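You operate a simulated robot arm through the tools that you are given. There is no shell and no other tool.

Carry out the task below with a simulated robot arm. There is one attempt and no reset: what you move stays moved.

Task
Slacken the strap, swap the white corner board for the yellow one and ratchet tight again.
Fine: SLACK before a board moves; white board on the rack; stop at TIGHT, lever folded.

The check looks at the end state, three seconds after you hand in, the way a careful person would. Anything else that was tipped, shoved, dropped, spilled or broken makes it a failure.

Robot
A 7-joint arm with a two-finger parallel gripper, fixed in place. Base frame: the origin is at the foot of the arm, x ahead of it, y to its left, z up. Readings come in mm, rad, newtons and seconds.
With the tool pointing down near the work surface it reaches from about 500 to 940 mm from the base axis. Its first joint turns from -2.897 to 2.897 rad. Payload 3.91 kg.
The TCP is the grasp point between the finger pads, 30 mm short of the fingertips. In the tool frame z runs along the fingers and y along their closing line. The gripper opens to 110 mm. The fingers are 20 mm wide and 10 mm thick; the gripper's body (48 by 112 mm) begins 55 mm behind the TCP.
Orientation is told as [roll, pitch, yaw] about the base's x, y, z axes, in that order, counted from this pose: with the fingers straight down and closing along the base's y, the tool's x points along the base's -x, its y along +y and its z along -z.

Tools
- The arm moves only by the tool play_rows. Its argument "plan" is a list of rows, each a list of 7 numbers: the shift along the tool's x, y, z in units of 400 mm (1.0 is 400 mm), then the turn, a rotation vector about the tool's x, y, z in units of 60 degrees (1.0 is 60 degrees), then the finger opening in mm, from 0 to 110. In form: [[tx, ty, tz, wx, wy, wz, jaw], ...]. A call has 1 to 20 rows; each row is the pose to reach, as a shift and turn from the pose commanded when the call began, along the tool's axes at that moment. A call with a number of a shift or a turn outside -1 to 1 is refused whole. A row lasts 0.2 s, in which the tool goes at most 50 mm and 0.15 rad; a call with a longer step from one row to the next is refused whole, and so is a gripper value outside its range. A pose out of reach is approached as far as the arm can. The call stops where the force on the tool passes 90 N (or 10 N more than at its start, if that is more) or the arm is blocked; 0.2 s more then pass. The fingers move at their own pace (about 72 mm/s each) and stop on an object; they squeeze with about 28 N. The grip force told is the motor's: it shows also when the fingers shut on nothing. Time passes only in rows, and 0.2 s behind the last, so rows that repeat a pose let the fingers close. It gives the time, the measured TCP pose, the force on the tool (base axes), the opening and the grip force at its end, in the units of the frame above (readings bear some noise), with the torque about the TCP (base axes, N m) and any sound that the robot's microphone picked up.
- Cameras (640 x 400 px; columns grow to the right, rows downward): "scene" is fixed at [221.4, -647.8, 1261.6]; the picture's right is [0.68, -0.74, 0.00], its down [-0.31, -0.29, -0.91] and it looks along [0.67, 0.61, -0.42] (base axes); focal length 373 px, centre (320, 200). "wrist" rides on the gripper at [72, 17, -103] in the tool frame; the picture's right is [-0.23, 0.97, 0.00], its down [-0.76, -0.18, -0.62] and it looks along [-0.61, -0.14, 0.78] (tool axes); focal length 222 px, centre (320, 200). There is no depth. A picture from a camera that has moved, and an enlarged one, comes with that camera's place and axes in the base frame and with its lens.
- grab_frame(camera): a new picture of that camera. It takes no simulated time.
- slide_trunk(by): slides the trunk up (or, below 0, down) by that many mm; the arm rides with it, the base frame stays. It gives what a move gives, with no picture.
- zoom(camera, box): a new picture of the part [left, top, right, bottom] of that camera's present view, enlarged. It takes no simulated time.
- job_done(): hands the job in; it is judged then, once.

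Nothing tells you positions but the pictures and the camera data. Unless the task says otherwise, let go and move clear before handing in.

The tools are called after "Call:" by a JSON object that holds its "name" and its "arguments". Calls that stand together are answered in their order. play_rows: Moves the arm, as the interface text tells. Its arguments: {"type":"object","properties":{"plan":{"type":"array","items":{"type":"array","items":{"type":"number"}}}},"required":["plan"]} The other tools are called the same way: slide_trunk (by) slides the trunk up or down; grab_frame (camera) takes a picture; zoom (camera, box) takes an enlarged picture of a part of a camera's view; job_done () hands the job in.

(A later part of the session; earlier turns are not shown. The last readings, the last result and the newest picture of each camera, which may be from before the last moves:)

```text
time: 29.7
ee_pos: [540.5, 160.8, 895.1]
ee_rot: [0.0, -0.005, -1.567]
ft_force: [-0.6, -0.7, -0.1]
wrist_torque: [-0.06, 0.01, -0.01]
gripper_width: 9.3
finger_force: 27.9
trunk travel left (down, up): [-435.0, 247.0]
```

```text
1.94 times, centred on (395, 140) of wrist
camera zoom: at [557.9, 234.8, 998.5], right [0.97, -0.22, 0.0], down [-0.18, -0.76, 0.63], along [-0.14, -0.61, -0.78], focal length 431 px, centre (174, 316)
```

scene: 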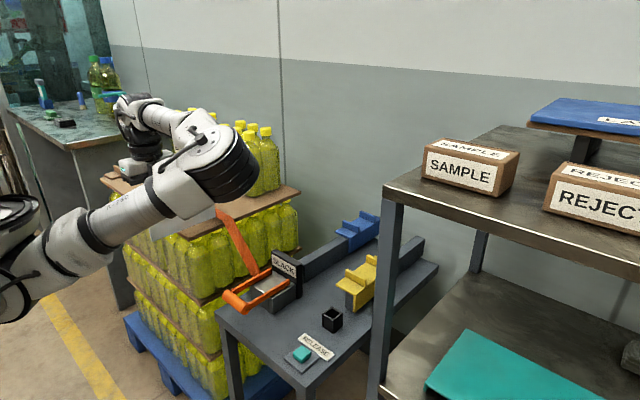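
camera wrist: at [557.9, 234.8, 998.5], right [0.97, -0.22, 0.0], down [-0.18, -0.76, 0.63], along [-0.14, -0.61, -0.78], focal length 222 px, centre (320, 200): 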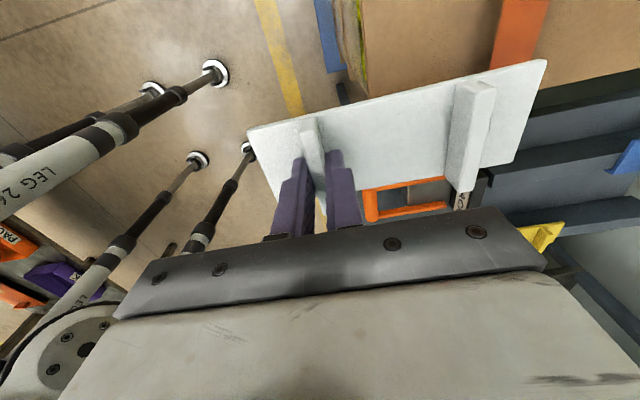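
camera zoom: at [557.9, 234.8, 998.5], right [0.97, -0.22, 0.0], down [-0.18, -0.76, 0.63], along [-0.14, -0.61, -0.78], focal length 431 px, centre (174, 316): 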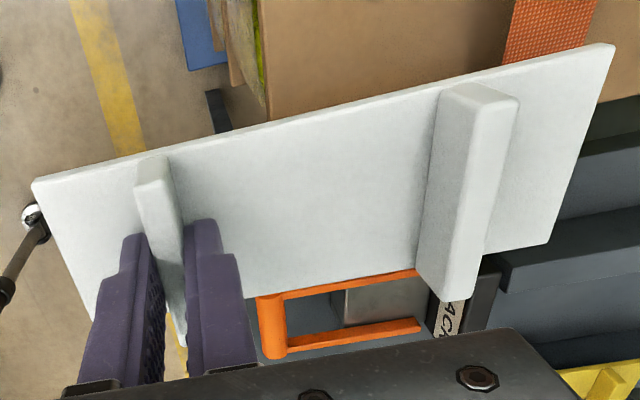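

Triangulation gives the rail 1 top at z≈678, its −y face at y≈−55.6, its near end at x≈803, and the blue board starting at x≈982. I'll carry the white board over at height: first −y, then +x to TCP (840, −34).

Call:
{"name": "play_rows", "arguments": {"plan": [[-0.06, 0, 0, 0, 0, 0, 0], [-0.14, 0, 0, 0, 0, 0, 0], [-0.22, 0, 0, 0, 0, 0, 0], [-0.3, 0, 0, 0, 0, 0, 0], [-0.38, 0, 0, 0, 0, 0, 0], [-0.45, 0, 0, 0, 0, 0, 0], [-0.4875, 0, 0, 0, 0, 0, 0]]}}

Call:
{"name": "play_rows", "arguments": {"plan": [[0, 0.06, 0.01, 0, 0, 0, 0], [0, 0.14, 0.02, 0, 0, 0, 0], [0, 0.23, 0.03, 0, 0, 0, 0], [0, 0.32, 0.04, 0, 0, 0, 0], [0, 0.41, 0.05, 0, 0, 0, 0], [0, 0.5, 0.06, 0, 0, 0, 0], [0, 0.59, 0.07, 0, 0, 0, 0], [0, 0.67, 0.08, 0, 0, 0, 0], [0, 0.72, 0.08, 0, 0, 0, 0], [0, 0.75, 0.08, 0, 0, 0, 0]]}}

Call:
{"name": "grab_frame", "arguments": {"camera": "wrist"}}

Call:
{"name": "grab_frame", "arguments": {"camera": "scene"}}

```text
time: 31.3
ee_pos: [543.0, -35.1, 896.6]
ee_rot: [0.001, -0.008, -1.567]
ft_force: [0.5, 0.4, -0.7]
wrist_torque: [-0.01, 0.06, 0.04]
gripper_width: 9.3
finger_force: 27.7
trunk travel left (down, up): [-435.0, 247.0]
```

```text
time: 33.5
ee_pos: [842.8, -33.6, 863.7]
ee_rot: [0.0, -0.007, -1.567]
ft_force: [1.6, 1.0, -1.1]
wrist_torque: [-0.01, 0.04, -0.02]
gripper_width: 9.3
finger_force: 27.6
trunk travel left (down, up): [-435.0, 247.0]
```

```text
taken
camera wrist: at [859.1, 40.8, 966.8], right [0.97, -0.22, 0.0], down [-0.17, -0.76, 0.63], along [-0.14, -0.61, -0.78], focal length 222 px, centre (320, 200)
```

wrist: 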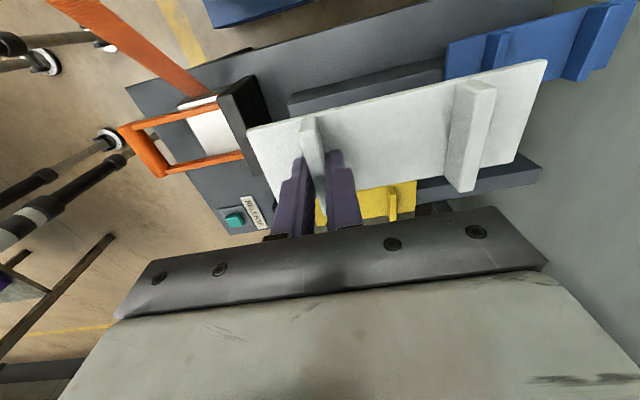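

```text
taken
```

scene: 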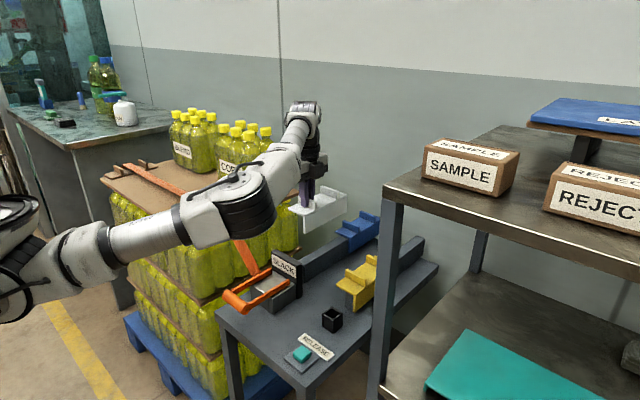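

The board hangs above rail 1. I'll zoom in from both cameras to check alignment before lowering.

Call:
{"name": "zoom", "arguments": {"camera": "wrist", "box": [220, 10, 560, 230]}}

Call:
{"name": "zoom", "arguments": {"camera": "scene", "box": [270, 150, 450, 300]}}

```text
1.82 times, centred on (390, 120) of wrist
camera zoom: at [859.1, 40.8, 966.8], right [0.97, -0.22, 0.0], down [-0.17, -0.76, 0.63], along [-0.14, -0.61, -0.78], focal length 404 px, centre (193, 346)
```

zoom: 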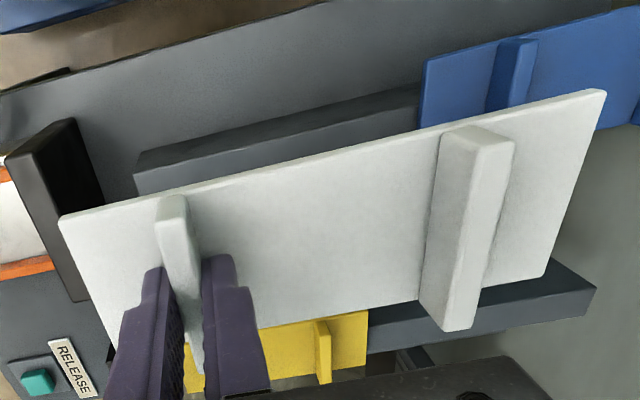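

```text
2.67 times, centred on (360, 225) of scene
camera zoom: at [221.4, -647.8, 1261.6], right [0.68, -0.74, 0.0], down [-0.31, -0.29, -0.91], along [0.67, 0.61, -0.42], focal length 994 px, centre (213, 133)
```

zoom: 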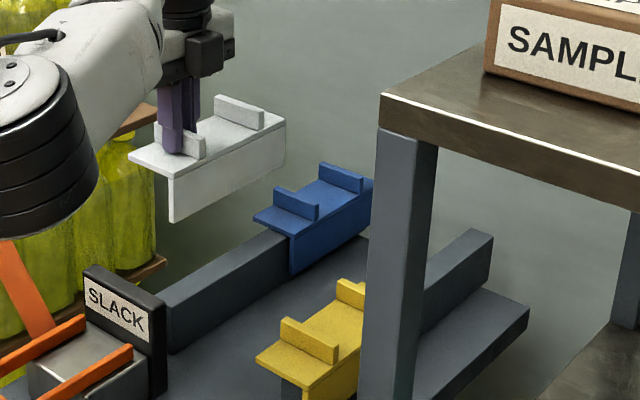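

Alignment checks out: the board spans x 804–974 with its fold at y≈−63.6, the rail face is at −55.6, and the blue board starts at 984. I'll lower quickly to just above, then slowly until contact.

Call:
{"name": "play_rows", "arguments": {"plan": [[0, 0, 0.08, 0, 0, 0, 0], [0, 0, 0.16, 0, 0, 0, 0], [0, 0, 0.24, 0, 0, 0, 0], [0, 0, 0.29, 0, 0, 0, 0], [0, 0, 0.315, 0, 0, 0, 0]]}}

Call:
{"name": "zoom", "arguments": {"camera": "scene", "box": [270, 180, 430, 300]}}

Call:
{"name": "zoom", "arguments": {"camera": "wrist", "box": [220, 10, 560, 230]}}

```text
time: 34.7
ee_pos: [843.9, -28.4, 763.1]
ee_rot: [0.033, 0.0, -1.564]
ft_force: [1.0, 3.6, 43.0]
wrist_torque: [-0.9, 1.05, -0.06]
gripper_width: 9.7
finger_force: 28.0
trunk travel left (down, up): [-435.0, 247.0]
stopped in row 5: the force on the tool passed its limit at 96 N (the readings are from after the stop); the commanded pose is now the measured one
```

```text
3.33 times, centred on (350, 240) of scene
camera zoom: at [221.4, -647.8, 1261.6], right [0.68, -0.74, 0.0], down [-0.31, -0.29, -0.91], along [0.67, 0.61, -0.42], focal length 1243 px, centre (220, 67)
```

zoom: 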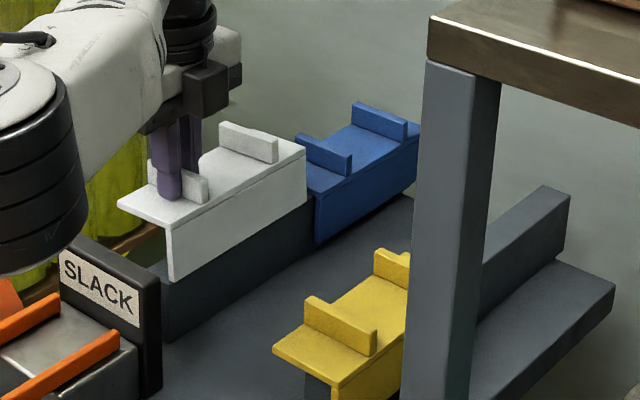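

```text
1.82 times, centred on (390, 120) of wrist
camera zoom: at [858.0, 44.4, 867.6], right [0.97, -0.22, 0.03], down [-0.19, -0.76, 0.62], along [-0.11, -0.61, -0.79], focal length 404 px, centre (193, 346)
```

zoom: 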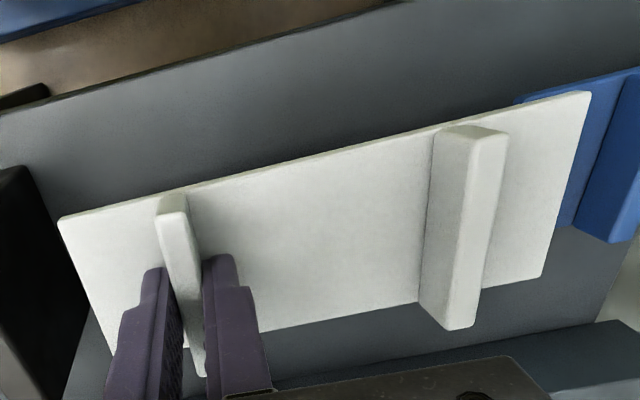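

The board touched early at TCP z≈763, which means the flange's lower edge caught the top of the rail. I'll lift off, level the tool, shift about 5 mm further in −y and look again.

Call:
{"name": "play_rows", "arguments": {"plan": [[0, 0, -0.02, 0, 0, 0, 0], [0, 0, -0.05, 0, -0.016, 0, 0], [-0.013, 0, -0.06, 0, -0.0315, 0, 0], [-0.0265, 0, -0.06, 0, -0.0315, 0, 0], [-0.0265, 0, -0.06, 0, -0.0315, 0, 0]]}}

Call:
{"name": "zoom", "arguments": {"camera": "scene", "box": [270, 180, 390, 280]}}

Call:
{"name": "zoom", "arguments": {"camera": "wrist", "box": [220, 10, 560, 230]}}

```text
time: 35.9
ee_pos: [844.2, -41.0, 776.5]
ee_rot: [0.017, -0.033, -1.565]
ft_force: [-0.1, -0.2, -1.0]
wrist_torque: [-0.01, 0.04, 0.01]
gripper_width: 8.9
finger_force: 28.5
trunk travel left (down, up): [-435.0, 247.0]
```

```text
4.00 times, centred on (330, 230) of scene
camera zoom: at [221.4, -647.8, 1261.6], right [0.68, -0.74, 0.0], down [-0.31, -0.29, -0.91], along [0.67, 0.61, -0.42], focal length 1491 px, centre (280, 80)
```

zoom: 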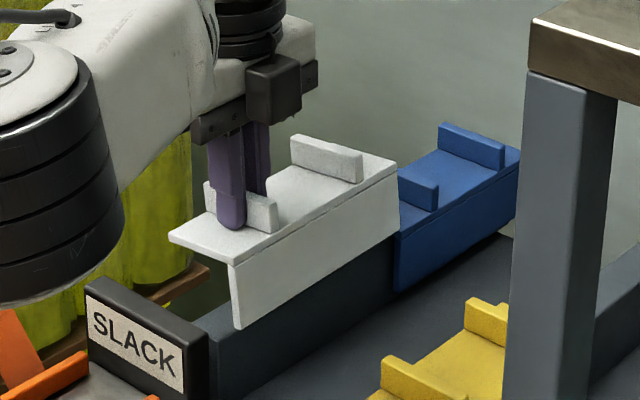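

```text
1.82 times, centred on (390, 120) of wrist
camera zoom: at [858.8, 35.8, 879.1], right [0.97, -0.22, 0.02], down [-0.19, -0.74, 0.64], along [-0.12, -0.63, -0.76], focal length 404 px, centre (193, 346)
```

zoom: 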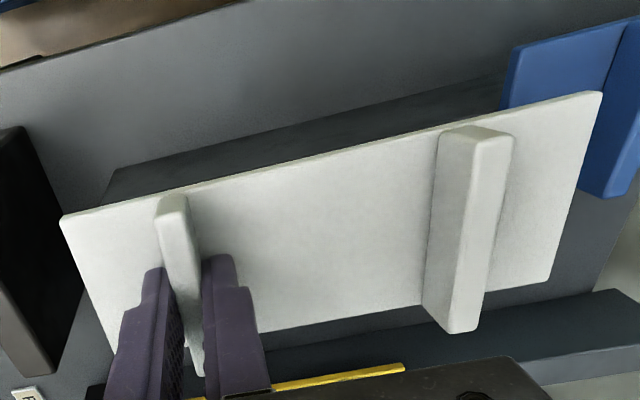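

The tool is still slightly tilted because the roll and pitch readings are applied before the yaw. I'll level it properly and recheck.

Call:
{"name": "play_rows", "arguments": {"plan": [[0, 0, 0, 0.008, 0.016, 0, 0], [0, 0, 0, 0.0162, 0.0315, 0, 0], [0, 0, 0, 0.0162, 0.0315, 0, 0]]}}

Call:
{"name": "zoom", "arguments": {"camera": "wrist", "box": [220, 10, 560, 230]}}

Call:
{"name": "zoom", "arguments": {"camera": "scene", "box": [290, 190, 390, 270]}}

```text
time: 36.7
ee_pos: [844.7, -41.4, 777.5]
ee_rot: [0.002, -0.001, -1.565]
ft_force: [0.4, -1.0, -0.8]
wrist_torque: [0.03, 0.03, 0.02]
gripper_width: 9.0
finger_force: 27.7
trunk travel left (down, up): [-435.0, 247.0]
```

```text
1.82 times, centred on (390, 120) of wrist
camera zoom: at [861.0, 32.8, 881.8], right [0.98, -0.22, 0.0], down [-0.17, -0.76, 0.62], along [-0.14, -0.61, -0.78], focal length 404 px, centre (193, 346)
```

zoom: 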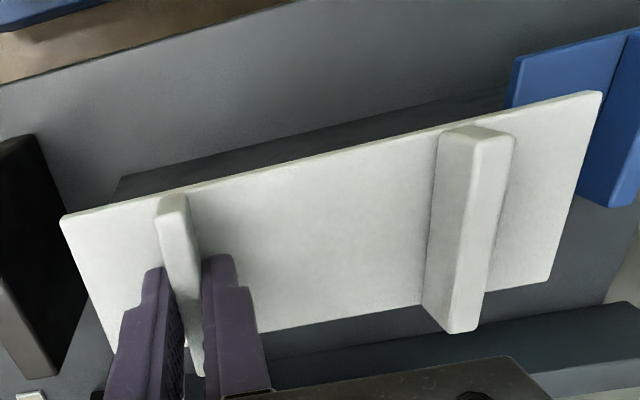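

```text
5.00 times, centred on (340, 230) of scene
camera zoom: at [221.4, -647.8, 1261.6], right [0.68, -0.74, 0.0], down [-0.31, -0.29, -0.91], along [0.67, 0.61, -0.42], focal length 1864 px, centre (220, 50)
```

zoom: 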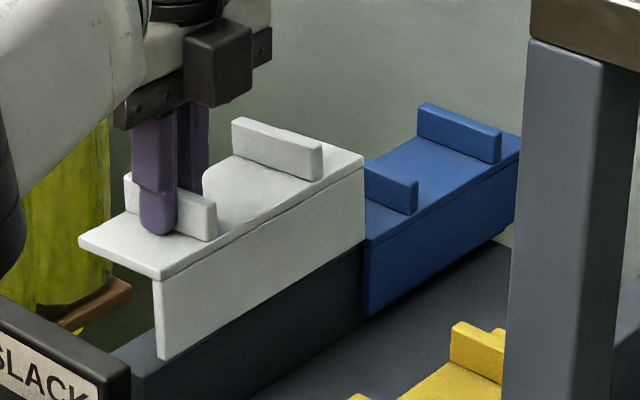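

The tool is level now and the flange sits about 8 mm outside the rail face. I'll shift 3 mm back and lower slowly past the earlier contact height.

Call:
{"name": "play_rows", "arguments": {"plan": [[0.008, 0, 0, 0, 0, 0, 0], [0.008, 0, 0.015, 0, 0, 0, 0], [0.008, 0, 0.025, 0, 0, 0, 0], [0.008, 0, 0.035, 0, 0, 0, 0], [0.008, 0, 0.045, 0, 0, 0, 0], [0.008, 0, 0.055, 0, 0, 0, 0], [0.008, 0, 0.065, 0, 0, 0, 0]]}}

Call:
{"name": "zoom", "arguments": {"camera": "scene", "box": [290, 190, 390, 270]}}

```text
time: 38.3
ee_pos: [844.4, -36.2, 750.8]
ee_rot: [0.002, -0.001, -1.566]
ft_force: [0.2, 1.2, -0.4]
wrist_torque: [0.01, 0.02, -0.01]
gripper_width: 9.1
finger_force: 27.2
trunk travel left (down, up): [-435.0, 247.0]
```

```text
5.00 times, centred on (340, 230) of scene
camera zoom: at [221.4, -647.8, 1261.6], right [0.68, -0.74, 0.0], down [-0.31, -0.29, -0.91], along [0.67, 0.61, -0.42], focal length 1864 px, centre (220, 50)
```

zoom: 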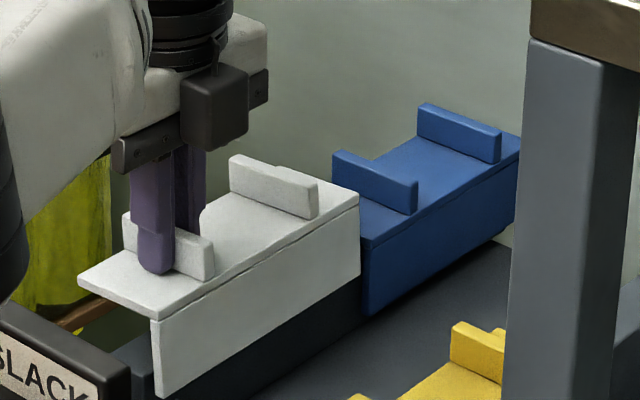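

It's past the earlier contact height with no force, so the flange is now outside the rail. I'll keep lowering until the plate touches the rail top.

Call:
{"name": "play_rows", "arguments": {"plan": [[0, 0, 0.015, 0, 0, 0, 0], [0, 0, 0.03, 0, 0, 0, 0], [0, 0, 0.045, 0, 0, 0, 0], [0, 0, 0.055, 0, 0, 0, 0], [0, 0, 0.062, 0, 0, 0, 0]]}}

Call:
{"name": "zoom", "arguments": {"camera": "scene", "box": [290, 190, 390, 270]}}

```text
time: 39.5
ee_pos: [844.8, -36.8, 726.4]
ee_rot: [0.001, 0.001, -1.566]
ft_force: [0.1, 1.3, -1.5]
wrist_torque: [-0.01, 0.04, 0.01]
gripper_width: 8.7
finger_force: 28.0
trunk travel left (down, up): [-435.0, 247.0]
```

```text
5.00 times, centred on (340, 230) of scene
camera zoom: at [221.4, -647.8, 1261.6], right [0.68, -0.74, 0.0], down [-0.31, -0.29, -0.91], along [0.67, 0.61, -0.42], focal length 1864 px, centre (220, 50)
```

zoom: 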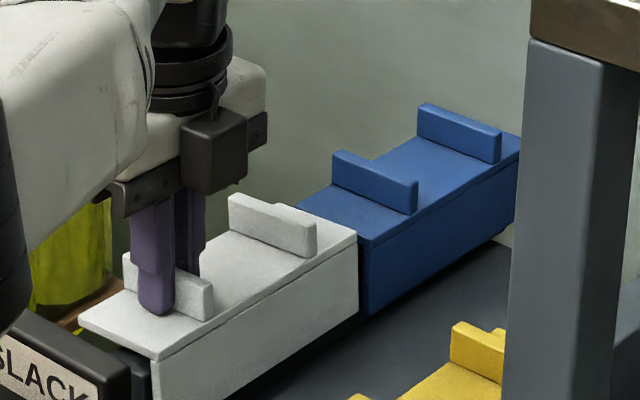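

Almost level with the blue board. I'll take the last few millimetres in 1.6 mm steps.

Call:
{"name": "play_rows", "arguments": {"plan": [[0, 0, 0.004, 0, 0, 0, 0], [0, 0, 0.008, 0, 0, 0, 0], [0, 0, 0.01, 0, 0, 0, 0]]}}

Call:
{"name": "zoom", "arguments": {"camera": "scene", "box": [290, 190, 390, 270]}}

```text
time: 40.3
ee_pos: [844.7, -37.7, 723.0]
ee_rot: [0.002, 0.0, -1.565]
ft_force: [-0.5, 0.3, -0.4]
wrist_torque: [0.03, 0.04, -0.01]
gripper_width: 9.0
finger_force: 27.9
trunk travel left (down, up): [-435.0, 247.0]
```

```text
5.00 times, centred on (340, 230) of scene
camera zoom: at [221.4, -647.8, 1261.6], right [0.68, -0.74, 0.0], down [-0.31, -0.29, -0.91], along [0.67, 0.61, -0.42], focal length 1864 px, centre (220, 50)
```

zoom: 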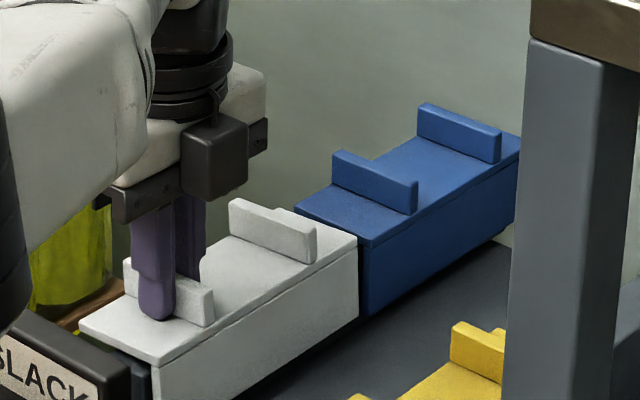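

The far end may not be seated, so I'll check with the wrist view and a wider scene zoom before doing anything else.

Call:
{"name": "zoom", "arguments": {"camera": "wrist", "box": [220, 0, 640, 230]}}

Call:
{"name": "zoom", "arguments": {"camera": "scene", "box": [270, 200, 400, 310]}}

```text
1.52 times, centred on (430, 115) of wrist
camera zoom: at [862.2, 36.3, 826.1], right [0.97, -0.22, 0.0], down [-0.17, -0.76, 0.62], along [-0.14, -0.61, -0.78], focal length 338 px, centre (152, 330)
```

zoom: 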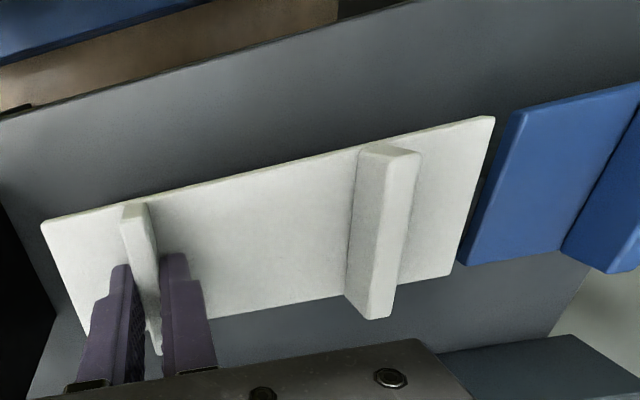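

```text
3.64 times, centred on (335, 255) of scene
camera zoom: at [221.4, -647.8, 1261.6], right [0.68, -0.74, 0.0], down [-0.31, -0.29, -0.91], along [0.67, 0.61, -0.42], focal length 1356 px, centre (266, 0)
```

zoom: 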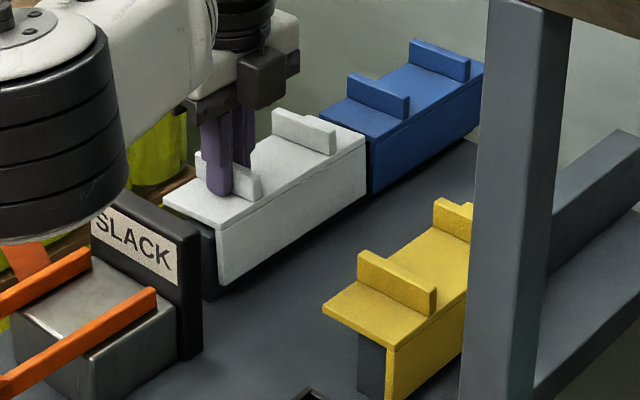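

The force is still about zero and the board looks about 6 mm above its resting level. I'll keep lowering in small steps until contact force shows.

Call:
{"name": "play_rows", "arguments": {"plan": [[0, 0, 0.004, 0, 0, 0, 0], [0, 0, 0.008, 0, 0, 0, 0]]}}

Call:
{"name": "play_rows", "arguments": {"plan": [[0, 0, 0.004, 0, 0, 0, 0], [0, 0, 0.008, 0, 0, 0, 0]]}}

Call:
{"name": "zoom", "arguments": {"camera": "scene", "box": [270, 200, 400, 310]}}

```text
time: 40.9
ee_pos: [845.1, -37.2, 719.1]
ee_rot: [0.002, 0.001, -1.565]
ft_force: [-0.5, 0.4, -0.7]
wrist_torque: [0.01, 0.04, -0.01]
gripper_width: 9.0
finger_force: 27.8
trunk travel left (down, up): [-435.0, 247.0]
```

```text
time: 41.5
ee_pos: [844.4, -36.7, 716.7]
ee_rot: [0.004, -0.001, -1.566]
ft_force: [0.7, 0.0, 11.4]
wrist_torque: [0.07, 0.09, 0.0]
gripper_width: 9.2
finger_force: 27.7
trunk travel left (down, up): [-435.0, 247.0]
```

```text
3.64 times, centred on (335, 255) of scene
camera zoom: at [221.4, -647.8, 1261.6], right [0.68, -0.74, 0.0], down [-0.31, -0.29, -0.91], along [0.67, 0.61, -0.42], focal length 1356 px, centre (266, 0)
```

zoom: 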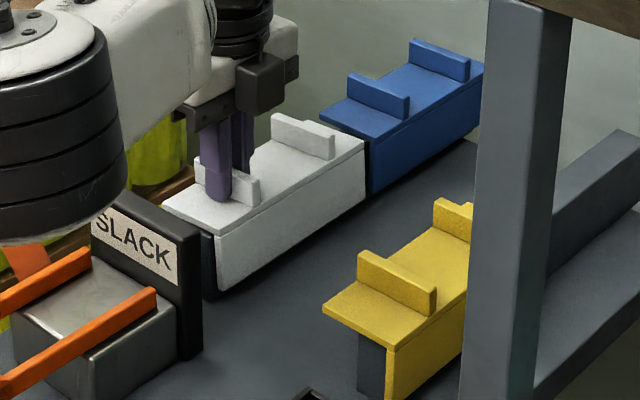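

Contact at TCP z≈717 with 11 N and almost no torque, so the plate is seated flat. I'll release and lift straight up.

Call:
{"name": "play_rows", "arguments": {"plan": [[0, 0, 0, 0, 0, 0, 16], [0, 0, 0, 0, 0, 0, 26], [0, 0, 0, 0, 0, 0, 26]]}}

Call:
{"name": "play_rows", "arguments": {"plan": [[0, 0, -0.03, 0, 0, 0, 26], [0, 0, -0.08, 0, 0, 0, 26], [0, 0, -0.16, 0, 0, 0, 26], [0, 0, -0.24, 0, 0, 0, 26], [0, 0, -0.32, 0, 0, 0, 26], [0, 0, -0.36, 0, 0, 0, 26]]}}

Call:
{"name": "grab_frame", "arguments": {"camera": "wrist"}}

Call:
{"name": "zoom", "arguments": {"camera": "scene", "box": [270, 180, 450, 320]}}

```text
time: 42.3
ee_pos: [844.5, -35.5, 717.9]
ee_rot: [0.003, -0.001, -1.565]
ft_force: [4.0, 0.9, 11.3]
wrist_torque: [-0.02, -0.01, 0.05]
gripper_width: 24.7
finger_force: 0.1
trunk travel left (down, up): [-435.0, 247.0]
```

```text
time: 43.7
ee_pos: [845.1, -34.8, 862.6]
ee_rot: [0.003, 0.0, -1.566]
ft_force: [-0.6, -1.1, -0.1]
wrist_torque: [-0.04, 0.01, -0.02]
gripper_width: 26.1
finger_force: 0.0
trunk travel left (down, up): [-435.0, 247.0]
```

```text
taken
camera wrist: at [862.9, 38.2, 965.4], right [0.98, -0.22, 0.0], down [-0.17, -0.76, 0.62], along [-0.14, -0.61, -0.78], focal length 222 px, centre (320, 200)
```

wrist: 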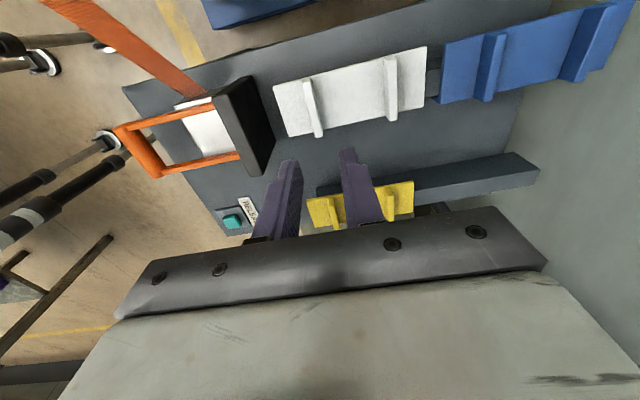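

```text
2.86 times, centred on (360, 250) of scene
camera zoom: at [221.4, -647.8, 1261.6], right [0.68, -0.74, 0.0], down [-0.31, -0.29, -0.91], along [0.67, 0.61, -0.42], focal length 1065 px, centre (206, 57)
```

zoom: 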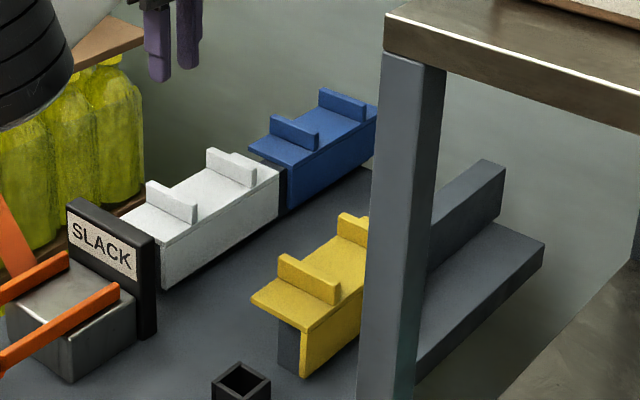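

The white board is on the rack next to the blue one and looks seated. I'll zoom in to confirm that and to locate the yellow board.

Call:
{"name": "zoom", "arguments": {"camera": "wrist", "box": [250, 20, 550, 240]}}

Call:
{"name": "zoom", "arguments": {"camera": "scene", "box": [320, 230, 400, 300]}}

```text
1.82 times, centred on (400, 130) of wrist
camera zoom: at [862.9, 38.2, 965.4], right [0.98, -0.22, 0.0], down [-0.17, -0.76, 0.62], along [-0.14, -0.61, -0.78], focal length 404 px, centre (174, 327)
```

zoom: 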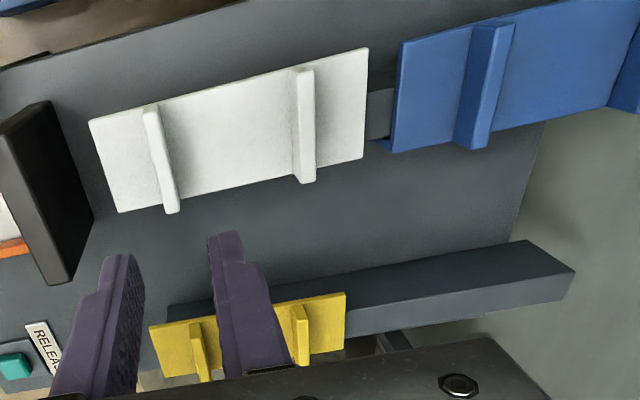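

```text
5.71 times, centred on (360, 265) of scene
camera zoom: at [221.4, -647.8, 1261.6], right [0.68, -0.74, 0.0], down [-0.31, -0.29, -0.91], along [0.67, 0.61, -0.42], focal length 2130 px, centre (91, -171)
```

zoom: 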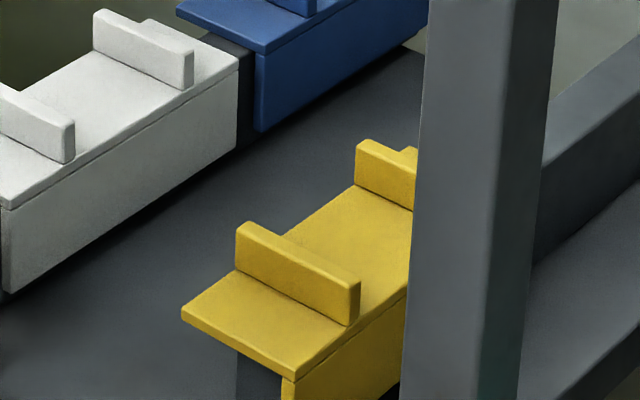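

The white board sits at x 798–967 with its fold at y≈−67, level with the blue. The yellow board measures x 792–962, y −236…−175, top z≈687, so its near ridge is around x≈832. I'll move above it.

Call:
{"name": "play_rows", "arguments": {"plan": [[-0.08, -0.006, 0, 0, 0, 0, 26], [-0.17, -0.012, 0, 0, 0, 0, 26], [-0.26, -0.018, 0, 0, 0, 0, 26], [-0.35, -0.026, 0, 0, 0, 0, 26], [-0.4, -0.0325, 0, 0, 0, 0, 26], [-0.427, -0.0325, 0, 0, 0, 0, 26], [-0.427, -0.0325, 0.06, 0, 0, 0, 26], [-0.427, -0.0325, 0.12, 0, 0, 0, 26], [-0.427, -0.0325, 0.16, 0, 0, 0, 26]]}}

Call:
{"name": "grab_frame", "arguments": {"camera": "wrist"}}

Call:
{"name": "grab_frame", "arguments": {"camera": "scene"}}

```text
time: 45.7
ee_pos: [832.8, -207.9, 797.5]
ee_rot: [0.001, 0.001, -1.565]
ft_force: [0.5, -0.3, 0.4]
wrist_torque: [0.03, 0.0, 0.0]
gripper_width: 25.8
finger_force: 0.0
trunk travel left (down, up): [-435.0, 247.0]
```

```text
taken
camera wrist: at [849.8, -134.6, 900.8], right [0.97, -0.22, 0.0], down [-0.17, -0.76, 0.62], along [-0.14, -0.61, -0.78], focal length 222 px, centre (320, 200)
```

wrist: 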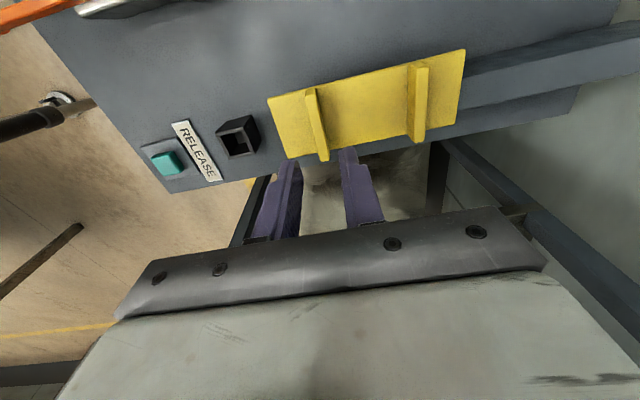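

```text
taken
```

scene: 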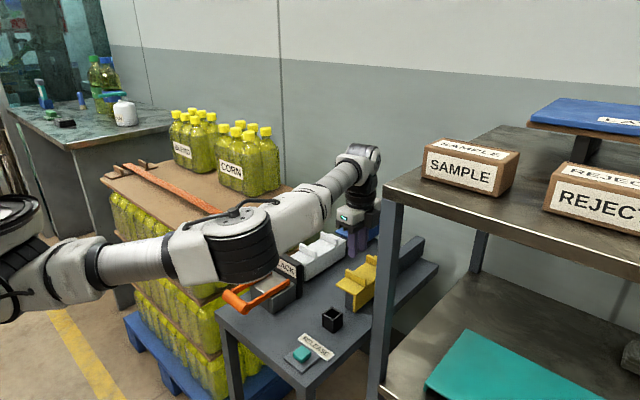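

Call:
{"name": "zoom", "arguments": {"camera": "wrist", "box": [240, 30, 490, 240]}}

```text
1.90 times, centred on (365, 135) of wrist
camera zoom: at [849.8, -134.6, 900.8], right [0.97, -0.22, 0.0], down [-0.17, -0.76, 0.62], along [-0.14, -0.61, -0.78], focal length 423 px, centre (234, 324)
```

zoom: 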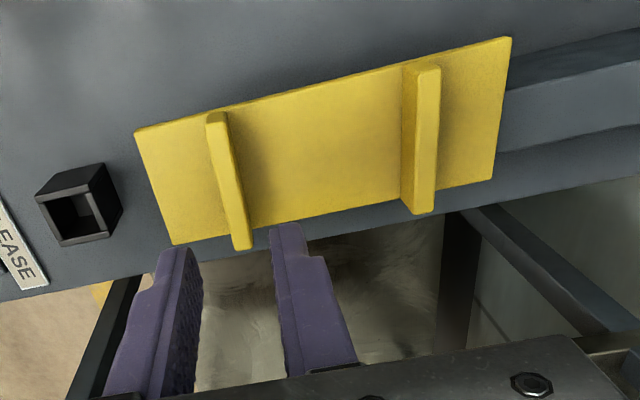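

The yellow near ridge is at x 826–835, with the board centre at y≈−207 and its top at z≈686. I'll descend around the ridge.

Call:
{"name": "play_rows", "arguments": {"plan": [[0, -0.006, 0.06, 0, 0, 0, 26], [0, -0.006, 0.12, 0, 0, 0, 26], [0, -0.006, 0.16, 0, 0, 0, 26], [0, -0.006, 0.18, 0, 0, 0, 26], [0, -0.006, 0.195, 0, 0, 0, 26]]}}

Call:
{"name": "zoom", "arguments": {"camera": "wrist", "box": [220, 60, 480, 240]}}

Call:
{"name": "zoom", "arguments": {"camera": "scene", "box": [310, 220, 410, 310]}}

```text
time: 46.9
ee_pos: [831.6, -207.2, 717.8]
ee_rot: [0.002, 0.0, -1.566]
ft_force: [-1.0, -0.1, 0.1]
wrist_torque: [-0.01, 0.01, 0.0]
gripper_width: 25.8
finger_force: 0.0
trunk travel left (down, up): [-435.0, 247.0]
```

```text
2.22 times, centred on (350, 150) of wrist
camera zoom: at [848.1, -133.8, 821.5], right [0.98, -0.22, 0.0], down [-0.17, -0.76, 0.62], along [-0.14, -0.61, -0.78], focal length 494 px, centre (253, 311)
```

zoom: 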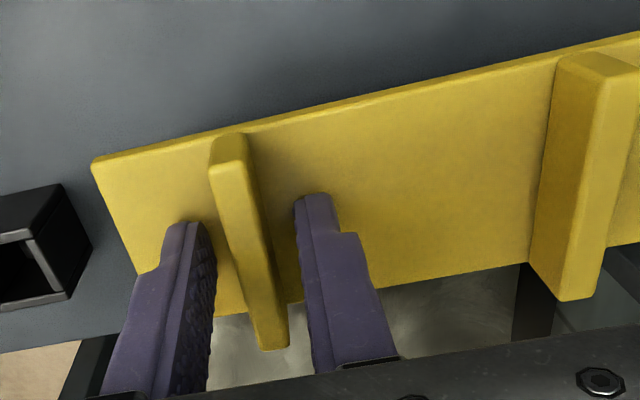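

```text
4.44 times, centred on (360, 265) of scene
camera zoom: at [221.4, -647.8, 1261.6], right [0.68, -0.74, 0.0], down [-0.31, -0.29, -0.91], along [0.67, 0.61, -0.42], focal length 1657 px, centre (142, -89)
```

zoom: 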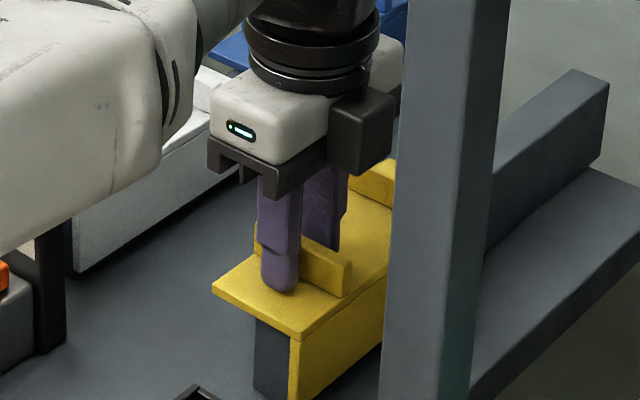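

Well centred with no contact. Closing on the yellow ridge.

Call:
{"name": "play_rows", "arguments": {"plan": [[0, 0, 0, 0, 0, 0, 16], [0, 0, 0, 0, 0, 0, 6], [0, 0, 0, 0, 0, 0, 0], [0, 0, 0, 0, 0, 0, 0]]}}

Call:
{"name": "play_rows", "arguments": {"plan": [[0, 0, -0.02, 0, 0, 0, 0], [0, 0, -0.06, 0, 0, 0, 0], [0, 0, -0.12, 0, 0, 0, 0], [0, 0, -0.2, 0, 0, 0, 0], [0, 0, -0.28, 0, 0, 0, 0], [0, 0, -0.36, 0, 0, 0, 0], [0, 0, -0.4, 0, 0, 0, 0]]}}

Call:
{"name": "grab_frame", "arguments": {"camera": "wrist"}}

Call:
{"name": "grab_frame", "arguments": {"camera": "scene"}}

```text
time: 47.9
ee_pos: [831.9, -207.1, 717.8]
ee_rot: [0.003, 0.0, -1.567]
ft_force: [0.0, -1.2, -0.2]
wrist_torque: [-0.02, 0.03, 0.02]
gripper_width: 9.2
finger_force: 28.4
trunk travel left (down, up): [-435.0, 247.0]
```

```text
time: 49.5
ee_pos: [829.1, -206.5, 878.1]
ee_rot: [0.002, 0.002, -1.566]
ft_force: [0.4, -0.1, -1.4]
wrist_torque: [0.0, -0.01, -0.01]
gripper_width: 8.6
finger_force: 28.3
trunk travel left (down, up): [-435.0, 247.0]
```

```text
taken
camera wrist: at [847.4, -133.3, 983.2], right [0.97, -0.22, 0.0], down [-0.17, -0.76, 0.62], along [-0.14, -0.61, -0.78], focal length 222 px, centre (320, 200)
```

wrist: 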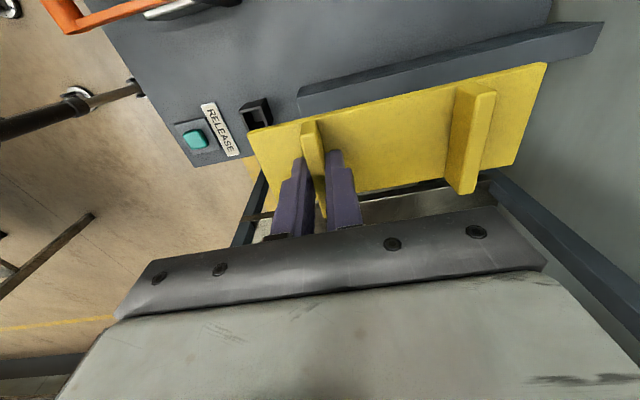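

```text
taken
```

scene: 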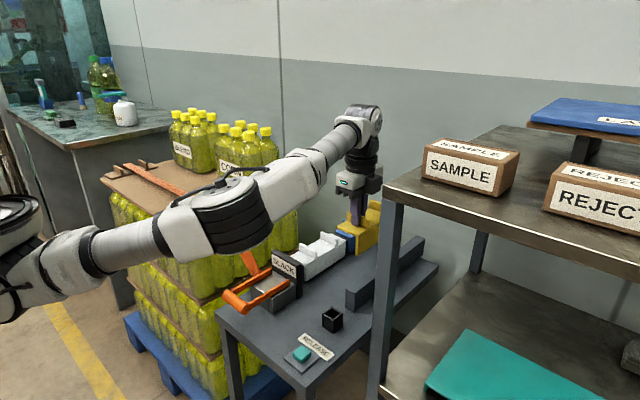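

The yellow board is held well. I'll carry it first in −x and then in +y to the near side of the strap, staying above everything.

Call:
{"name": "play_rows", "arguments": {"plan": [[0, -0.06, -0.02, 0, 0, 0, 0], [0, -0.15, -0.04, 0, 0, 0, 0], [0, -0.24, -0.05, 0, 0, 0, 0], [0, -0.34, -0.05, 0, 0, 0, 0], [0, -0.44, -0.05, 0, 0, 0, 0], [0, -0.54, -0.05, 0, 0, 0, 0], [0.05, -0.63, -0.05, 0, 0, 0, 0], [0.13, -0.69, -0.05, 0, 0, 0, 0], [0.22, -0.715, -0.05, 0, 0, 0, 0], [0.32, -0.715, -0.05, 0, 0, 0, 0], [0.42, -0.715, -0.05, 0, 0, 0, 0], [0.52, -0.715, -0.05, 0, 0, 0, 0], [0.62, -0.715, -0.05, 0, 0, 0, 0], [0.71, -0.715, -0.05, 0, 0, 0, 0], [0.79, -0.715, -0.05, 0, 0, 0, 0], [0.86, -0.715, -0.05, 0, 0, 0, 0], [0.9, -0.715, -0.05, 0, 0, 0, 0], [0.916, -0.715, -0.05, 0, 0, 0, 0]]}}

Call:
{"name": "grab_frame", "arguments": {"camera": "wrist"}}

Call:
{"name": "grab_frame", "arguments": {"camera": "scene"}}

```text
time: 53.3
ee_pos: [541.8, 156.0, 898.8]
ee_rot: [0.002, -0.002, -1.567]
ft_force: [0.7, 0.1, 0.1]
wrist_torque: [0.02, 0.02, -0.02]
gripper_width: 9.1
finger_force: 27.9
trunk travel left (down, up): [-435.0, 247.0]
```

```text
taken
camera wrist: at [559.2, 228.4, 1002.8], right [0.97, -0.22, 0.0], down [-0.17, -0.76, 0.62], along [-0.14, -0.61, -0.78], focal length 222 px, centre (320, 200)
```

wrist: 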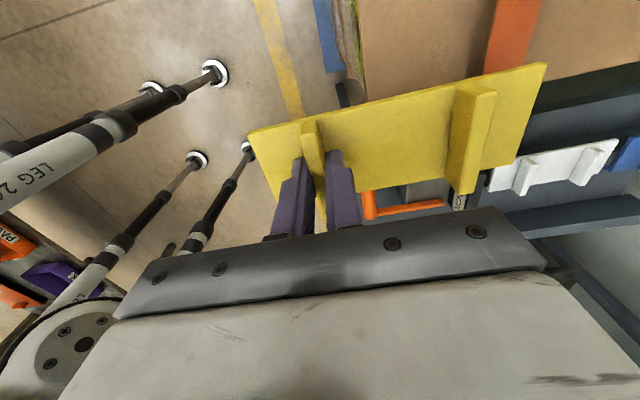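

```text
taken
```

scene: 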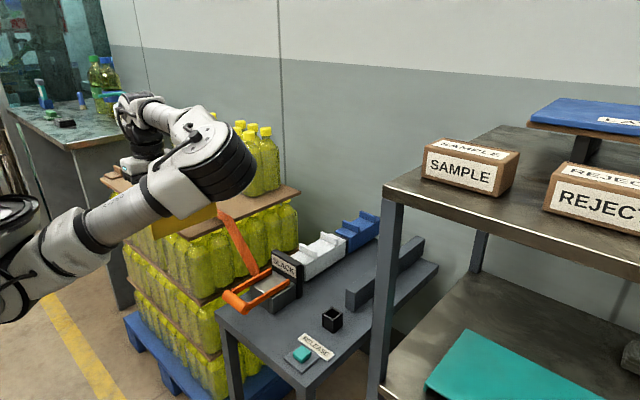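

Call:
{"name": "zoom", "arguments": {"camera": "wrist", "box": [240, 0, 640, 220]}}

```text
1.60 times, centred on (440, 110) of wrist
camera zoom: at [559.2, 228.4, 1002.8], right [0.97, -0.22, 0.0], down [-0.17, -0.76, 0.62], along [-0.14, -0.61, -0.78], focal length 355 px, centre (128, 344)
```

zoom: 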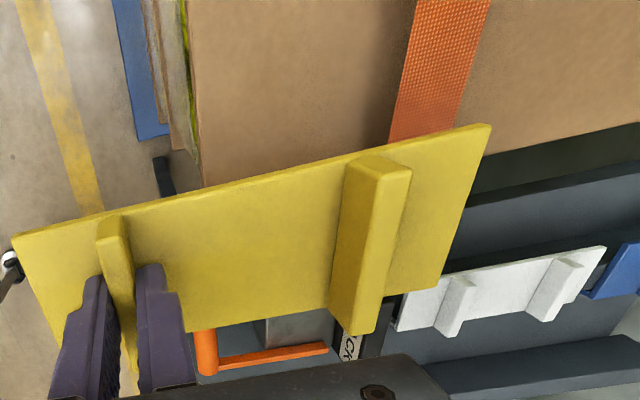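

The yellow fold is at y≈124 and the carton edge at y≈137, so there's a safe gap for the flange. I'll nudge +2 mm, lower beside the strap and check the force.

Call:
{"name": "play_rows", "arguments": {"plan": [[0.005, 0, 0.03, 0, 0, 0, 0], [0.005, 0, 0.07, 0, 0, 0, 0], [0.005, 0, 0.11, 0, 0, 0, 0], [0.005, 0, 0.15, 0, 0, 0, 0], [0.005, 0, 0.18, 0, 0, 0, 0], [0.005, 0, 0.2, 0, 0, 0, 0]]}}

Call:
{"name": "grab_frame", "arguments": {"camera": "wrist"}}

Call:
{"name": "zoom", "arguments": {"camera": "scene", "box": [110, 150, 310, 320]}}

```text
time: 54.7
ee_pos: [541.4, 158.5, 817.8]
ee_rot: [0.003, 0.0, -1.564]
ft_force: [0.9, -0.1, -0.5]
wrist_torque: [0.05, 0.0, -0.02]
gripper_width: 8.9
finger_force: 28.1
trunk travel left (down, up): [-435.0, 247.0]
```

```text
taken
camera wrist: at [559.0, 231.7, 921.1], right [0.98, -0.22, 0.0], down [-0.17, -0.76, 0.62], along [-0.14, -0.61, -0.78], focal length 222 px, centre (320, 200)
```

wrist: 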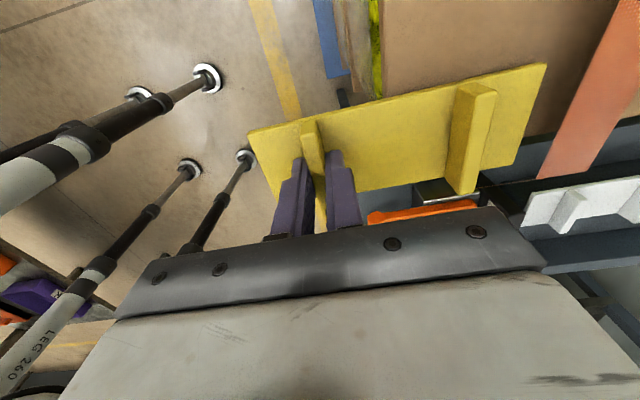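

```text
2.35 times, centred on (210, 235) of scene
camera zoom: at [221.4, -647.8, 1261.6], right [0.68, -0.74, 0.0], down [-0.31, -0.29, -0.91], along [0.67, 0.61, -0.42], focal length 877 px, centre (579, 118)
```

zoom: 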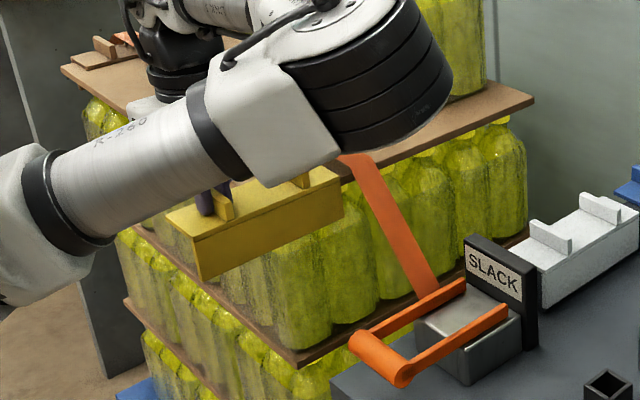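

No contact. I'll slide +x under the strap to the original spot.

Call:
{"name": "play_rows", "arguments": {"plan": [[0, 0.03, 0, 0, 0, 0, 0], [0, 0.08, 0, 0, 0, 0, 0], [0, 0.13, 0, 0, 0, 0, 0], [0, 0.18, 0, 0, 0, 0, 0], [0, 0.23, 0, 0, 0, 0, 0], [0, 0.26, 0, 0, 0, 0, 0], [0, 0.277, 0, 0, 0, 0, 0]]}}

Call:
{"name": "grab_frame", "arguments": {"camera": "wrist"}}

Call:
{"name": "zoom", "arguments": {"camera": "wrist", "box": [230, 20, 570, 230]}}

```text
time: 56.3
ee_pos: [651.9, 160.0, 817.2]
ee_rot: [0.002, 0.001, -1.567]
ft_force: [1.2, -0.7, 0.3]
wrist_torque: [0.03, 0.02, 0.02]
gripper_width: 9.1
finger_force: 27.3
trunk travel left (down, up): [-435.0, 247.0]
```

```text
taken
camera wrist: at [669.1, 232.9, 921.4], right [0.98, -0.22, 0.0], down [-0.17, -0.76, 0.62], along [-0.14, -0.61, -0.78], focal length 222 px, centre (320, 200)
```

wrist: 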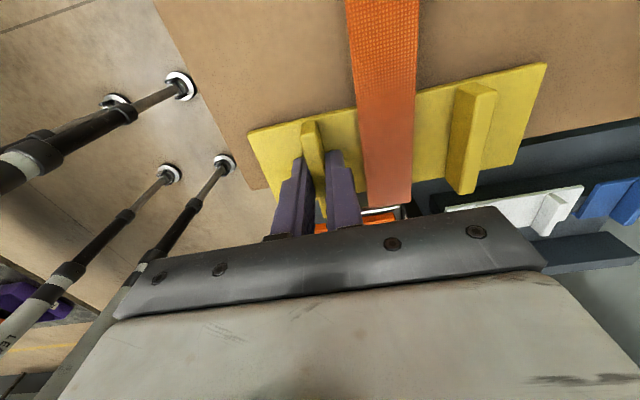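

```text
1.88 times, centred on (400, 125) of wrist
camera zoom: at [669.1, 232.9, 921.4], right [0.98, -0.22, 0.0], down [-0.17, -0.76, 0.62], along [-0.14, -0.61, -0.78], focal length 418 px, centre (169, 341)
```

zoom: 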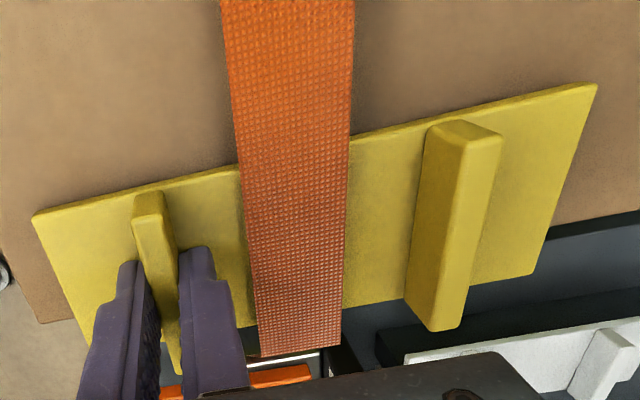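

The board is at x 612–783, matching the white one's original position, and needs about 2 mm more in +y. I'll nudge it and then lower to seat it.

Call:
{"name": "play_rows", "arguments": {"plan": [[0.0025, 0, 0, 0, 0, 0, 0], [0.005, 0, 0, 0, 0, 0, 0], [0.005, 0, 0.004, 0, 0, 0, 0], [0.005, 0, 0.007, 0, 0, 0, 0]]}}

Call:
{"name": "play_rows", "arguments": {"plan": [[0, 0, 0.003, 0, 0, 0, 0], [0, 0, 0.005, 0, 0, 0, 0]]}}

Call:
{"name": "zoom", "arguments": {"camera": "wrist", "box": [230, 20, 570, 230]}}

```text
time: 57.3
ee_pos: [652.7, 160.9, 814.5]
ee_rot: [0.001, 0.0, -1.564]
ft_force: [0.7, -0.1, -0.8]
wrist_torque: [0.04, 0.05, -0.03]
gripper_width: 8.8
finger_force: 28.1
trunk travel left (down, up): [-435.0, 247.0]
```

```text
time: 57.9
ee_pos: [653.1, 161.4, 813.5]
ee_rot: [0.004, 0.001, -1.566]
ft_force: [2.4, -2.4, 7.5]
wrist_torque: [-0.08, 0.04, 0.03]
gripper_width: 9.1
finger_force: 28.1
trunk travel left (down, up): [-435.0, 247.0]
```

```text
1.88 times, centred on (400, 125) of wrist
camera zoom: at [669.5, 234.1, 917.4], right [0.97, -0.22, 0.0], down [-0.18, -0.76, 0.62], along [-0.14, -0.61, -0.78], focal length 418 px, centre (169, 341)
```

zoom: 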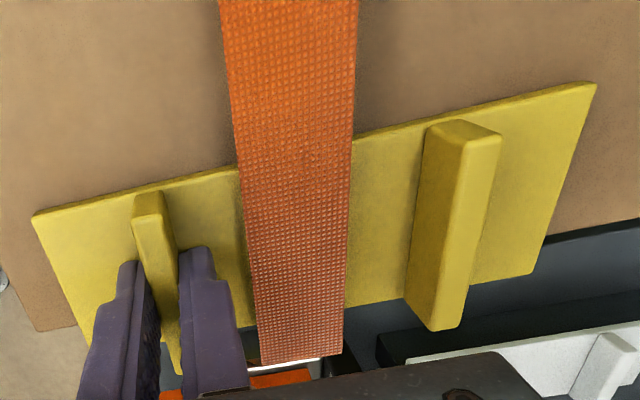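

Seated with 7.5 N contact at TCP z≈813.5. I'll release and lift straight up.

Call:
{"name": "play_rows", "arguments": {"plan": [[0, 0, -0.002, 0, 0, 0, 0], [0, 0, -0.002, 0, 0, 0, 14], [0, 0, -0.002, 0, 0, 0, 24], [0, 0, -0.002, 0, 0, 0, 24]]}}

Call:
{"name": "play_rows", "arguments": {"plan": [[0, 0, -0.02, 0, 0, 0, 24], [0, 0, -0.06, 0, 0, 0, 24], [0, 0, -0.12, 0, 0, 0, 24], [0, 0, -0.2, 0, 0, 0, 24], [0, 0, -0.24, 0, 0, 0, 24]]}}

Call:
{"name": "zoom", "arguments": {"camera": "wrist", "box": [230, 20, 570, 230]}}

Call:
{"name": "grab_frame", "arguments": {"camera": "scene"}}

```text
time: 58.9
ee_pos: [651.6, 161.6, 813.3]
ee_rot: [0.003, 0.0, -1.567]
ft_force: [-0.2, 0.1, -0.5]
wrist_torque: [0.03, 0.01, -0.01]
gripper_width: 23.9
finger_force: 0.0
trunk travel left (down, up): [-435.0, 247.0]
```

```text
time: 60.1
ee_pos: [652.1, 160.2, 908.8]
ee_rot: [0.0, 0.0, -1.568]
ft_force: [0.4, -1.1, -1.0]
wrist_torque: [0.0, -0.01, 0.02]
gripper_width: 24.0
finger_force: 0.1
trunk travel left (down, up): [-435.0, 247.0]
```

```text
1.88 times, centred on (400, 125) of wrist
camera zoom: at [668.8, 232.8, 1012.4], right [0.97, -0.22, 0.0], down [-0.17, -0.76, 0.62], along [-0.14, -0.61, -0.78], focal length 418 px, centre (169, 341)
```

zoom: 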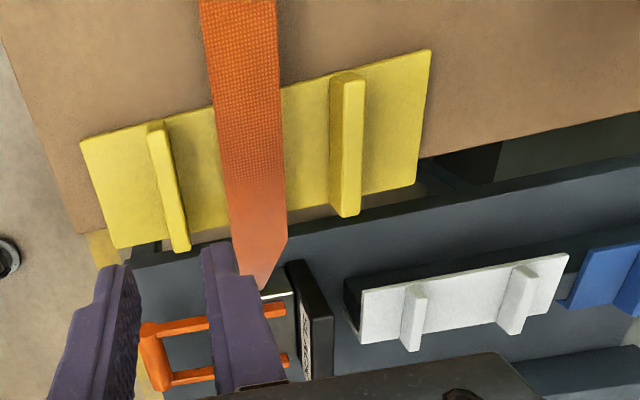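

```text
taken
```

scene: 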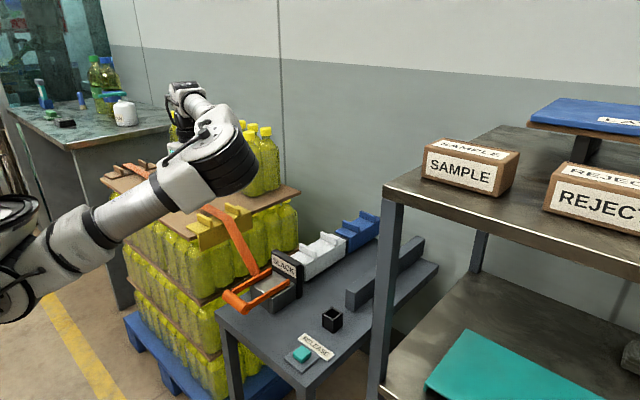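

The yellow board is in place at x 612–783, with the strap running between its ridges. Now for the ratchet: I'll go above the lever's grip bar at about (589, −44) for a close look.

Call:
{"name": "play_rows", "arguments": {"plan": [[-0.07, -0.02, 0, 0, 0, 0, 40], [-0.17, -0.05, 0, 0, 0, 0, 50], [-0.27, -0.08, 0, 0, 0, 0, 50], [-0.37, -0.11, 0, 0, 0, 0, 50], [-0.45, -0.14, 0, 0, 0, 0, 50], [-0.51, -0.1575, 0.02, 0, 0, 0, 50], [-0.51, -0.1575, 0.1, 0, 0, 0, 50], [-0.51, -0.1575, 0.18, 0, 0, 0, 50], [-0.51, -0.1575, 0.24, 0, 0, 0, 50]]}}

Call:
{"name": "grab_frame", "arguments": {"camera": "wrist"}}

Call:
{"name": "zoom", "arguments": {"camera": "scene", "box": [180, 200, 340, 350]}}

```text
time: 62.1
ee_pos: [589.8, -42.2, 811.7]
ee_rot: [0.002, 0.0, -1.566]
ft_force: [0.5, 0.1, 0.6]
wrist_torque: [0.02, 0.0, 0.0]
gripper_width: 50.1
finger_force: 0.1
trunk travel left (down, up): [-435.0, 247.0]
```

```text
taken
camera wrist: at [606.7, 30.4, 915.6], right [0.98, -0.22, 0.0], down [-0.17, -0.76, 0.62], along [-0.14, -0.61, -0.78], focal length 222 px, centre (320, 200)
```

wrist: 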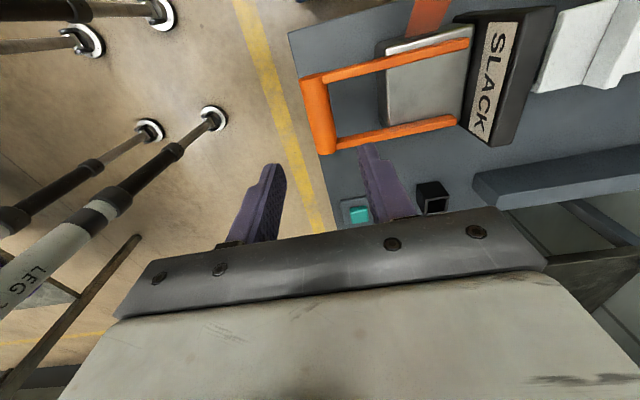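

```text
2.67 times, centred on (260, 275) of scene
camera zoom: at [221.4, -647.8, 1261.6], right [0.68, -0.74, 0.0], down [-0.31, -0.29, -0.91], along [0.67, 0.61, -0.42], focal length 994 px, centre (480, 0)
```

zoom: 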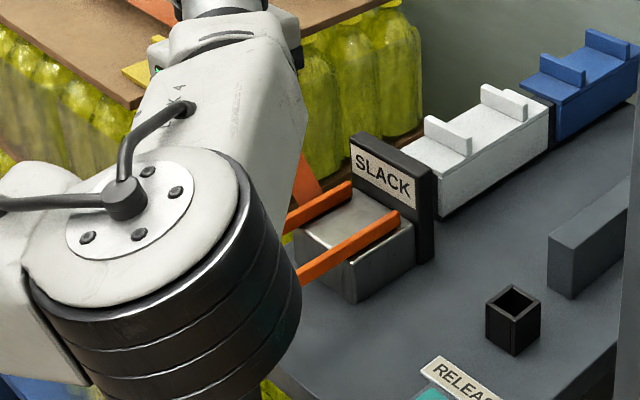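

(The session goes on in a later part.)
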